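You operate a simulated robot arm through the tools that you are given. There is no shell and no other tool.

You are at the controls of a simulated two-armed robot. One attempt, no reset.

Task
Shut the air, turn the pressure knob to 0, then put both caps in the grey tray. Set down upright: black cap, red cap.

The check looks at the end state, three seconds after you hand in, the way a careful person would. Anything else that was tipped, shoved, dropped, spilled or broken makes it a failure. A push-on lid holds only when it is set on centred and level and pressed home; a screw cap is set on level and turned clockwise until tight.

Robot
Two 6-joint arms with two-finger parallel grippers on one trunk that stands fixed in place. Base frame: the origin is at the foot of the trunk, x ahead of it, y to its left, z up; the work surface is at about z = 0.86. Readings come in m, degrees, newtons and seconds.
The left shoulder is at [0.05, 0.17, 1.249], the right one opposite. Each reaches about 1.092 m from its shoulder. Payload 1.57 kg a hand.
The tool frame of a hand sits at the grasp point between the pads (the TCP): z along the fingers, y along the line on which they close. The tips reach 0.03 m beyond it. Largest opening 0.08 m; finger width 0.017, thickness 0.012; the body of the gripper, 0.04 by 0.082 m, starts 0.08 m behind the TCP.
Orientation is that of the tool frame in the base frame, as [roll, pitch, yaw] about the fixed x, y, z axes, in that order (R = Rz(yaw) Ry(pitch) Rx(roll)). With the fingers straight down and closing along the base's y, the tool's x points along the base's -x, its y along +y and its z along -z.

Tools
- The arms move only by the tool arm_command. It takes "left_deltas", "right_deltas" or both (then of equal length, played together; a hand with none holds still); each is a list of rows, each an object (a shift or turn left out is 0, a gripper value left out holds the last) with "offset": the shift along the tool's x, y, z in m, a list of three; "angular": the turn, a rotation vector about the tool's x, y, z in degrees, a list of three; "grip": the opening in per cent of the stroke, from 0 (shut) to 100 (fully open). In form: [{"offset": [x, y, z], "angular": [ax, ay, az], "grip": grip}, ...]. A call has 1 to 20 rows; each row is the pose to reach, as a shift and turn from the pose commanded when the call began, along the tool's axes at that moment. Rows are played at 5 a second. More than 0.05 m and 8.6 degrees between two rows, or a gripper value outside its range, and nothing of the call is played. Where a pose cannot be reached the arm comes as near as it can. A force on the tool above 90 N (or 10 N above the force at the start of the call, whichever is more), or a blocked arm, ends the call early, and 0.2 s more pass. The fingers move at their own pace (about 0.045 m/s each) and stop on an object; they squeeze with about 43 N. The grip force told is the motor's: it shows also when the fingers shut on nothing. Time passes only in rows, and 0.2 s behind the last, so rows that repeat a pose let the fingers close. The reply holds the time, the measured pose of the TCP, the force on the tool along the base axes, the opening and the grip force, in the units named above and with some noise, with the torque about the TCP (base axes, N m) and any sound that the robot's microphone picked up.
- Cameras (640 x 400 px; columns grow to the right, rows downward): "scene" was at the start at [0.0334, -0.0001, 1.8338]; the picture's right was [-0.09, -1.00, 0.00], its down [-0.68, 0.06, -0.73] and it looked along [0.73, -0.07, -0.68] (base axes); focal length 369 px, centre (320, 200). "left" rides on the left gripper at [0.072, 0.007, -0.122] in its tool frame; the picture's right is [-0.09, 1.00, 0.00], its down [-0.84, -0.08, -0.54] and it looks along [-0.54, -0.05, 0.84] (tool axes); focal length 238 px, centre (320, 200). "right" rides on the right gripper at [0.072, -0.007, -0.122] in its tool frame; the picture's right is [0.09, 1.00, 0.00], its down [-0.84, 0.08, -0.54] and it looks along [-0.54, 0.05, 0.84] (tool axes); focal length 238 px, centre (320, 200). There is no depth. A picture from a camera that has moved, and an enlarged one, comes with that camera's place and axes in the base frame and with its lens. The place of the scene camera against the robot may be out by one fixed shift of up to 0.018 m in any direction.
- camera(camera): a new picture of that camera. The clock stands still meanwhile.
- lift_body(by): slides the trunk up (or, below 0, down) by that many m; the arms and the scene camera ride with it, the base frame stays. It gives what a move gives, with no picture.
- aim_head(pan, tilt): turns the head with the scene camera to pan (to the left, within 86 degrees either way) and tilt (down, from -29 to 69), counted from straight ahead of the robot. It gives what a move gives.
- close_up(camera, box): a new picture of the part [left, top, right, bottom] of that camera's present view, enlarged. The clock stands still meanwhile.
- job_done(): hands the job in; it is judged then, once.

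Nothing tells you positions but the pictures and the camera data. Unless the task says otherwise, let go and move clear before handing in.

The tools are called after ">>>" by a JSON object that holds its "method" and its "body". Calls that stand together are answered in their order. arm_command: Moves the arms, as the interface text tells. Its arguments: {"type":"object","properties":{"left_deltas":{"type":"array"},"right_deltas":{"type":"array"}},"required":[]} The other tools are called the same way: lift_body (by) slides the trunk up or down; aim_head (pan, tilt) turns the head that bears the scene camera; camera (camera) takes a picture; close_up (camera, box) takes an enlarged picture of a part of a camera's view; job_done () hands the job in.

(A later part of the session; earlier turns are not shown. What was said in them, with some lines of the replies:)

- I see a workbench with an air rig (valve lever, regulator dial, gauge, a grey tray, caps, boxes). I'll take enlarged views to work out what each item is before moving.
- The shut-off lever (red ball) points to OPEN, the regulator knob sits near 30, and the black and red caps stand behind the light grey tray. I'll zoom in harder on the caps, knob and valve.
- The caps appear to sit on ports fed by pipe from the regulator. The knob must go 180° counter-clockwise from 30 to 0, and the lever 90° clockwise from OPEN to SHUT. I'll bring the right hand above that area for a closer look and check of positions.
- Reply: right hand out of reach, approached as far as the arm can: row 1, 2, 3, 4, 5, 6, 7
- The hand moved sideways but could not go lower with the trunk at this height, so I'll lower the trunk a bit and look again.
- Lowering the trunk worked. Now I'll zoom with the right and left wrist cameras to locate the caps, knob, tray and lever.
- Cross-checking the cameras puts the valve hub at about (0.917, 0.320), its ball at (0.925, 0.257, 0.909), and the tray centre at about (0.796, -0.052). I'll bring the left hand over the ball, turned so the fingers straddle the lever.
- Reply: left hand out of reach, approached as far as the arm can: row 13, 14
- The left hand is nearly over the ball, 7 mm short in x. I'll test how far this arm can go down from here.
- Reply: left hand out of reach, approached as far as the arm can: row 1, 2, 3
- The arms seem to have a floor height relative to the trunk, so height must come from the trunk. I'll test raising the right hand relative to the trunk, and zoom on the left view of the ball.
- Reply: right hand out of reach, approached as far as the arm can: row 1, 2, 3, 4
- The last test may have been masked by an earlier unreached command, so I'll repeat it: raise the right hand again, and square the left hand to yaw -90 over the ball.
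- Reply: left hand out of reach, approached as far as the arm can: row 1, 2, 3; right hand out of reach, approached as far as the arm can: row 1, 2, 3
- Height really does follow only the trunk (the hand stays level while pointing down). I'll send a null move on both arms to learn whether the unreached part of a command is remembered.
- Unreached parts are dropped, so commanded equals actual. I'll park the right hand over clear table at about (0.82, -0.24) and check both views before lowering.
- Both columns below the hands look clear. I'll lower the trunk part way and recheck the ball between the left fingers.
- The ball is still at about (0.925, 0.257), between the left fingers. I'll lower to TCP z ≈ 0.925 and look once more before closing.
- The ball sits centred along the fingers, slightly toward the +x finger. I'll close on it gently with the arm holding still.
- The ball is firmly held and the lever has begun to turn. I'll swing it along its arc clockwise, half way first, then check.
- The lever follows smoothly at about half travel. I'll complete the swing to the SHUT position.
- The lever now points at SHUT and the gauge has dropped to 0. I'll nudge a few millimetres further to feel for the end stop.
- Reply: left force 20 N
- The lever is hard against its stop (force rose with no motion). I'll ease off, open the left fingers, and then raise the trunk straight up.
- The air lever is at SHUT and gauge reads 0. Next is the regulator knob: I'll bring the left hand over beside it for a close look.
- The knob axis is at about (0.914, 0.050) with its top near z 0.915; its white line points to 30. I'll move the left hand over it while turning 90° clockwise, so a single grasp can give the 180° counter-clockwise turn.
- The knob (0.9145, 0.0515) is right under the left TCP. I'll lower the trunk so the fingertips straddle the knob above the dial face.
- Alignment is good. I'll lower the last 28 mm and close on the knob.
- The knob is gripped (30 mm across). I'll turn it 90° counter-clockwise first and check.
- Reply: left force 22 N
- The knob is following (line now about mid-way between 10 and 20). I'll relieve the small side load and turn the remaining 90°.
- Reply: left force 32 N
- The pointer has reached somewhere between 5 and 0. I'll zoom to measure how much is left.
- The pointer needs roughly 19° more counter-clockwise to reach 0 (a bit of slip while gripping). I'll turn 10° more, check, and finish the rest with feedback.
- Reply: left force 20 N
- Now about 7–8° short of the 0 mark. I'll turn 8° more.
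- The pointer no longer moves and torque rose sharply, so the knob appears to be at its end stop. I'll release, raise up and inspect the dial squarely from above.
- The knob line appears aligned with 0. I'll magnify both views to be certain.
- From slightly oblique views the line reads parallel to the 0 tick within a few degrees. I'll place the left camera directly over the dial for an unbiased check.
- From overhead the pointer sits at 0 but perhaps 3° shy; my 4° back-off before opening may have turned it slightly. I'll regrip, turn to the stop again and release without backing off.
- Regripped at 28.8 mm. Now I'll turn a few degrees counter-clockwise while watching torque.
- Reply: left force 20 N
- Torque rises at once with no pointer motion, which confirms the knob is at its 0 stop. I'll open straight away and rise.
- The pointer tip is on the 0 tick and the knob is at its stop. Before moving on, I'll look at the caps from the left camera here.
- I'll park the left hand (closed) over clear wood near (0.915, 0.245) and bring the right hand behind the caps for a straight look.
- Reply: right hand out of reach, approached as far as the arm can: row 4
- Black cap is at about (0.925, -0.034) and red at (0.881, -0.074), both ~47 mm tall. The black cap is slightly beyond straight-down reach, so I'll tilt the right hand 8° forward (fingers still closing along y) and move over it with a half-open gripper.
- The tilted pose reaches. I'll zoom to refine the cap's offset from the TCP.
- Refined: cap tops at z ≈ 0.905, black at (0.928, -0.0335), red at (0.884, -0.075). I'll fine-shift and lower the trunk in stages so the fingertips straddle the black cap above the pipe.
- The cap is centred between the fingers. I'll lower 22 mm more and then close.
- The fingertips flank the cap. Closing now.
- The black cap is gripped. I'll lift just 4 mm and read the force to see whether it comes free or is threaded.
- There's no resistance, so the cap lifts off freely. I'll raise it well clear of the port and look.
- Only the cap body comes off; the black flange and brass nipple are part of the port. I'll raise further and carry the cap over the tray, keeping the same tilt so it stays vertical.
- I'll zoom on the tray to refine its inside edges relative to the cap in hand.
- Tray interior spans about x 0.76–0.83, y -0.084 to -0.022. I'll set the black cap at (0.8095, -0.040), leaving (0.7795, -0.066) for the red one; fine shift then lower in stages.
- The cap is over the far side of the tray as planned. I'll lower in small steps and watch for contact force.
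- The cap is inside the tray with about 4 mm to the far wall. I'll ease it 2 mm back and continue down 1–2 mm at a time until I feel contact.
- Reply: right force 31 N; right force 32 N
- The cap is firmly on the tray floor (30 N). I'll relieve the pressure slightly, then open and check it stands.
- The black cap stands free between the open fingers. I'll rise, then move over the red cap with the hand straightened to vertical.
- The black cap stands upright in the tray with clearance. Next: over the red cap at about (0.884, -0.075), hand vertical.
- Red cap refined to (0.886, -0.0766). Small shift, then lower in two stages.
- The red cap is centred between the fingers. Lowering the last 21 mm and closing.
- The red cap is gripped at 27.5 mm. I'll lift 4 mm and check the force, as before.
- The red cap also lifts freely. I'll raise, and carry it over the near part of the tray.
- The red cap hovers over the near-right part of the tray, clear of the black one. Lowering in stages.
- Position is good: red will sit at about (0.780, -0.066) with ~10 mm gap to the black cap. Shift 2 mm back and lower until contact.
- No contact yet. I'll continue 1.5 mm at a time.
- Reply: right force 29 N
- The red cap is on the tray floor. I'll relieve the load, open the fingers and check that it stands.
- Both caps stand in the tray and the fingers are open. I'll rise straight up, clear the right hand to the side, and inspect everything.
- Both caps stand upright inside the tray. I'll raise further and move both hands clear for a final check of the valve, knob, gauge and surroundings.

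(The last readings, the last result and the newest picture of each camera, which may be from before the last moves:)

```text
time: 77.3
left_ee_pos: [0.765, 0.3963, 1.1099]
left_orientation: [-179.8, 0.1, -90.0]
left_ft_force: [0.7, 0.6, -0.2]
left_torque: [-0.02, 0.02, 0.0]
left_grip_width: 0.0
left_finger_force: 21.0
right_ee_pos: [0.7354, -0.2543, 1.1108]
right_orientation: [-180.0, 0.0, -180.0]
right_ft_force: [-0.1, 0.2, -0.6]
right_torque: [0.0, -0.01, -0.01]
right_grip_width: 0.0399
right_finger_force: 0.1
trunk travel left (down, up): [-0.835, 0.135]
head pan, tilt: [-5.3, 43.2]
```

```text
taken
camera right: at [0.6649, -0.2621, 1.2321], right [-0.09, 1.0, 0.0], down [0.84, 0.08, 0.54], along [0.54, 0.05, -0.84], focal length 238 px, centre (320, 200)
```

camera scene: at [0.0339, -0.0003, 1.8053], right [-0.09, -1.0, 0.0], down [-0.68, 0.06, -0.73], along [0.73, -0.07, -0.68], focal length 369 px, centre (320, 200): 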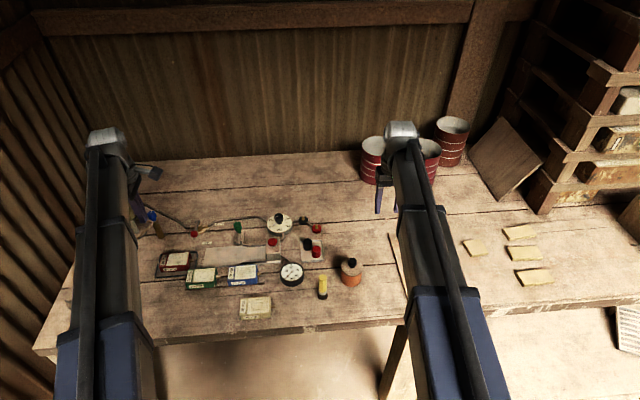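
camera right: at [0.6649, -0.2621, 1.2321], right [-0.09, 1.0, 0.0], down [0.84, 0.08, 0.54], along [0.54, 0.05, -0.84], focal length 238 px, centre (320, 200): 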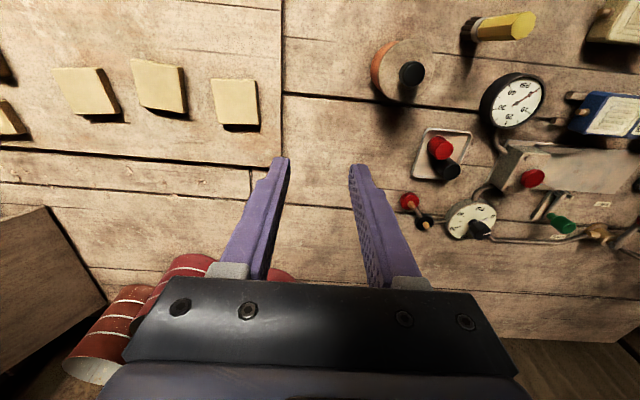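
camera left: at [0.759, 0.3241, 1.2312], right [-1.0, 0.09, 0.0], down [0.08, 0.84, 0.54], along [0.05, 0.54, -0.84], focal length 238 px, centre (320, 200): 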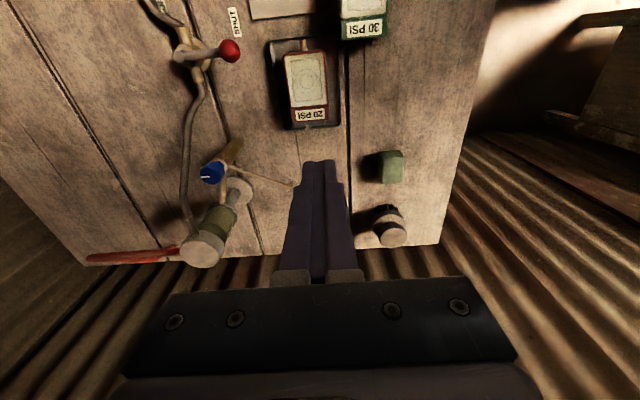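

>>> {"method": "close_up", "body": {"camera": "scene", "box": [150, 200, 380, 330]}}

>>> {"method": "close_up", "body": {"camera": "scene", "box": [255, 205, 335, 275]}}

>>> {"method": "close_up", "body": {"camera": "scene", "box": [170, 205, 250, 265]}}

```text
2.78 times, centred on (265, 265) of scene
camera zoom: at [0.0339, -0.0003, 1.8053], right [-0.09, -1.0, 0.0], down [-0.68, 0.06, -0.73], along [0.73, -0.07, -0.68], focal length 1027 px, centre (473, 19)
```

zoom: 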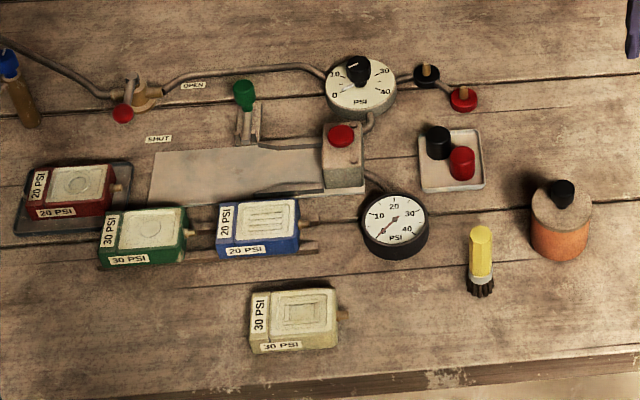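

```text
5.71 times, centred on (295, 240) of scene
camera zoom: at [0.0339, -0.0003, 1.8053], right [-0.09, -1.0, 0.0], down [-0.68, 0.06, -0.73], along [0.73, -0.07, -0.68], focal length 2109 px, centre (463, -29)
```

zoom: 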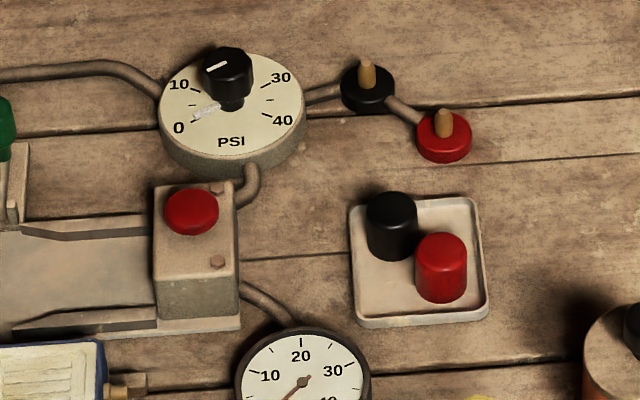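

```text
6.67 times, centred on (210, 235) of scene
camera zoom: at [0.0339, -0.0003, 1.8053], right [-0.09, -1.0, 0.0], down [-0.68, 0.06, -0.73], along [0.73, -0.07, -0.68], focal length 2461 px, centre (1053, -33)
```

zoom: 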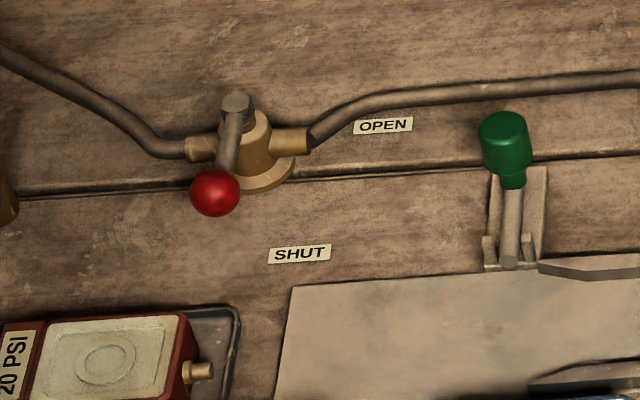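

Valve, knob, gauge and caps all look right. One last check of the dark tray under the red box to be sure the pale tray is the "grey" one.

>>> {"method": "close_up", "body": {"camera": "scene", "box": [150, 245, 215, 290]}}

>>> {"method": "close_up", "body": {"camera": "scene", "box": [295, 230, 335, 270]}}

>>> {"method": "close_up", "body": {"camera": "right", "box": [400, 110, 490, 200]}}

```text
8.89 times, centred on (182, 268) of scene
camera zoom: at [0.0339, -0.0003, 1.8053], right [-0.09, -1.0, 0.0], down [-0.68, 0.06, -0.73], along [0.73, -0.07, -0.68], focal length 3281 px, centre (1542, -400)
```

zoom: 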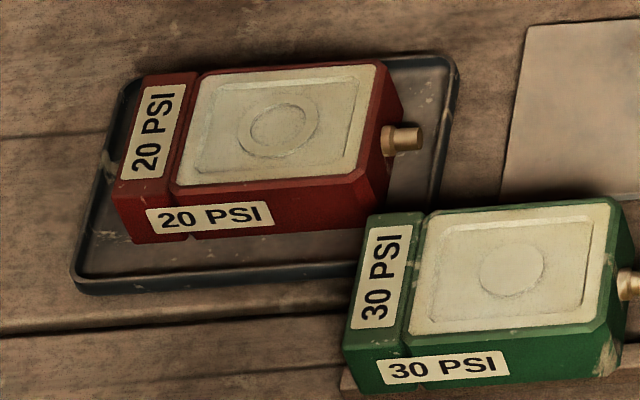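

```text
10.00 times, centred on (315, 250) of scene
camera zoom: at [0.0339, -0.0003, 1.8053], right [-0.09, -1.0, 0.0], down [-0.68, 0.06, -0.73], along [0.73, -0.07, -0.68], focal length 3691 px, centre (370, -300)
```

zoom: 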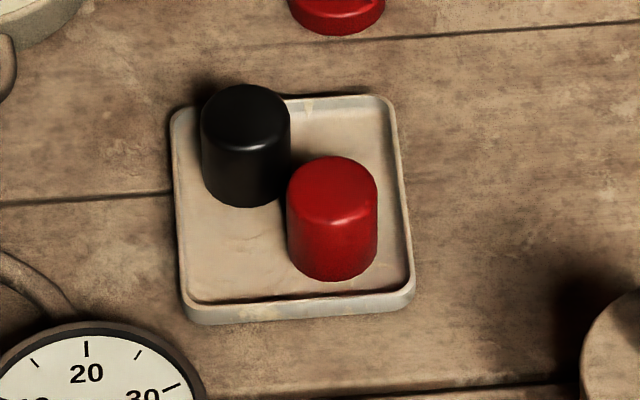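

```text
4.44 times, centred on (445, 155) of right
camera zoom: at [0.6649, -0.2621, 1.2321], right [-0.09, 1.0, 0.0], down [0.84, 0.08, 0.54], along [0.54, 0.05, -0.84], focal length 1059 px, centre (-236, 400)
```

zoom: 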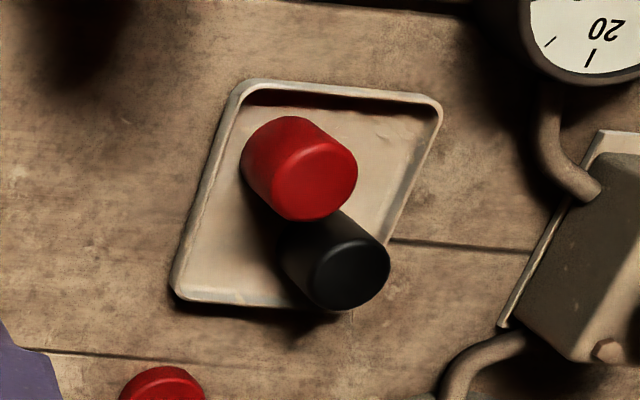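

The pale square tray is the grey one (the other is a dark blue-black tray under the red box). The air lever is at SHUT, the knob is at 0 against its stop, and the gauge reads 0. Both caps stand upright in the grey tray and both hands are clear, so I'm handing in.

>>> {"method": "job_done", "body": {}}

```text
The job is handed in.
```

The air is shut, the pressure knob is at 0, and both caps are standing upright in the grey tray. I've handed the job in; no result has come back yet.

- **Air valve:** the lever points at SHUT and is against its end stop. The gauge fell from 30 to 0.
- **Pressure knob:** it is turned fully down to its stop, with the pointer on the 0 mark. In the overhead view it may sit a degree or two short, but it would not turn further.
- **Caps:** both lifted straight off their ports with no resistance. They stand about 10 mm apart and clear of the tray walls. The black and red flanges and the brass nipples are part of the ports, so they stayed behind.
- **Tray:** I took the pale square one as the grey tray. The only other tray is dark blue-black and sits under the red box.

In the final pictures I saw nothing else tipped or moved, and both hands are clear of the work.
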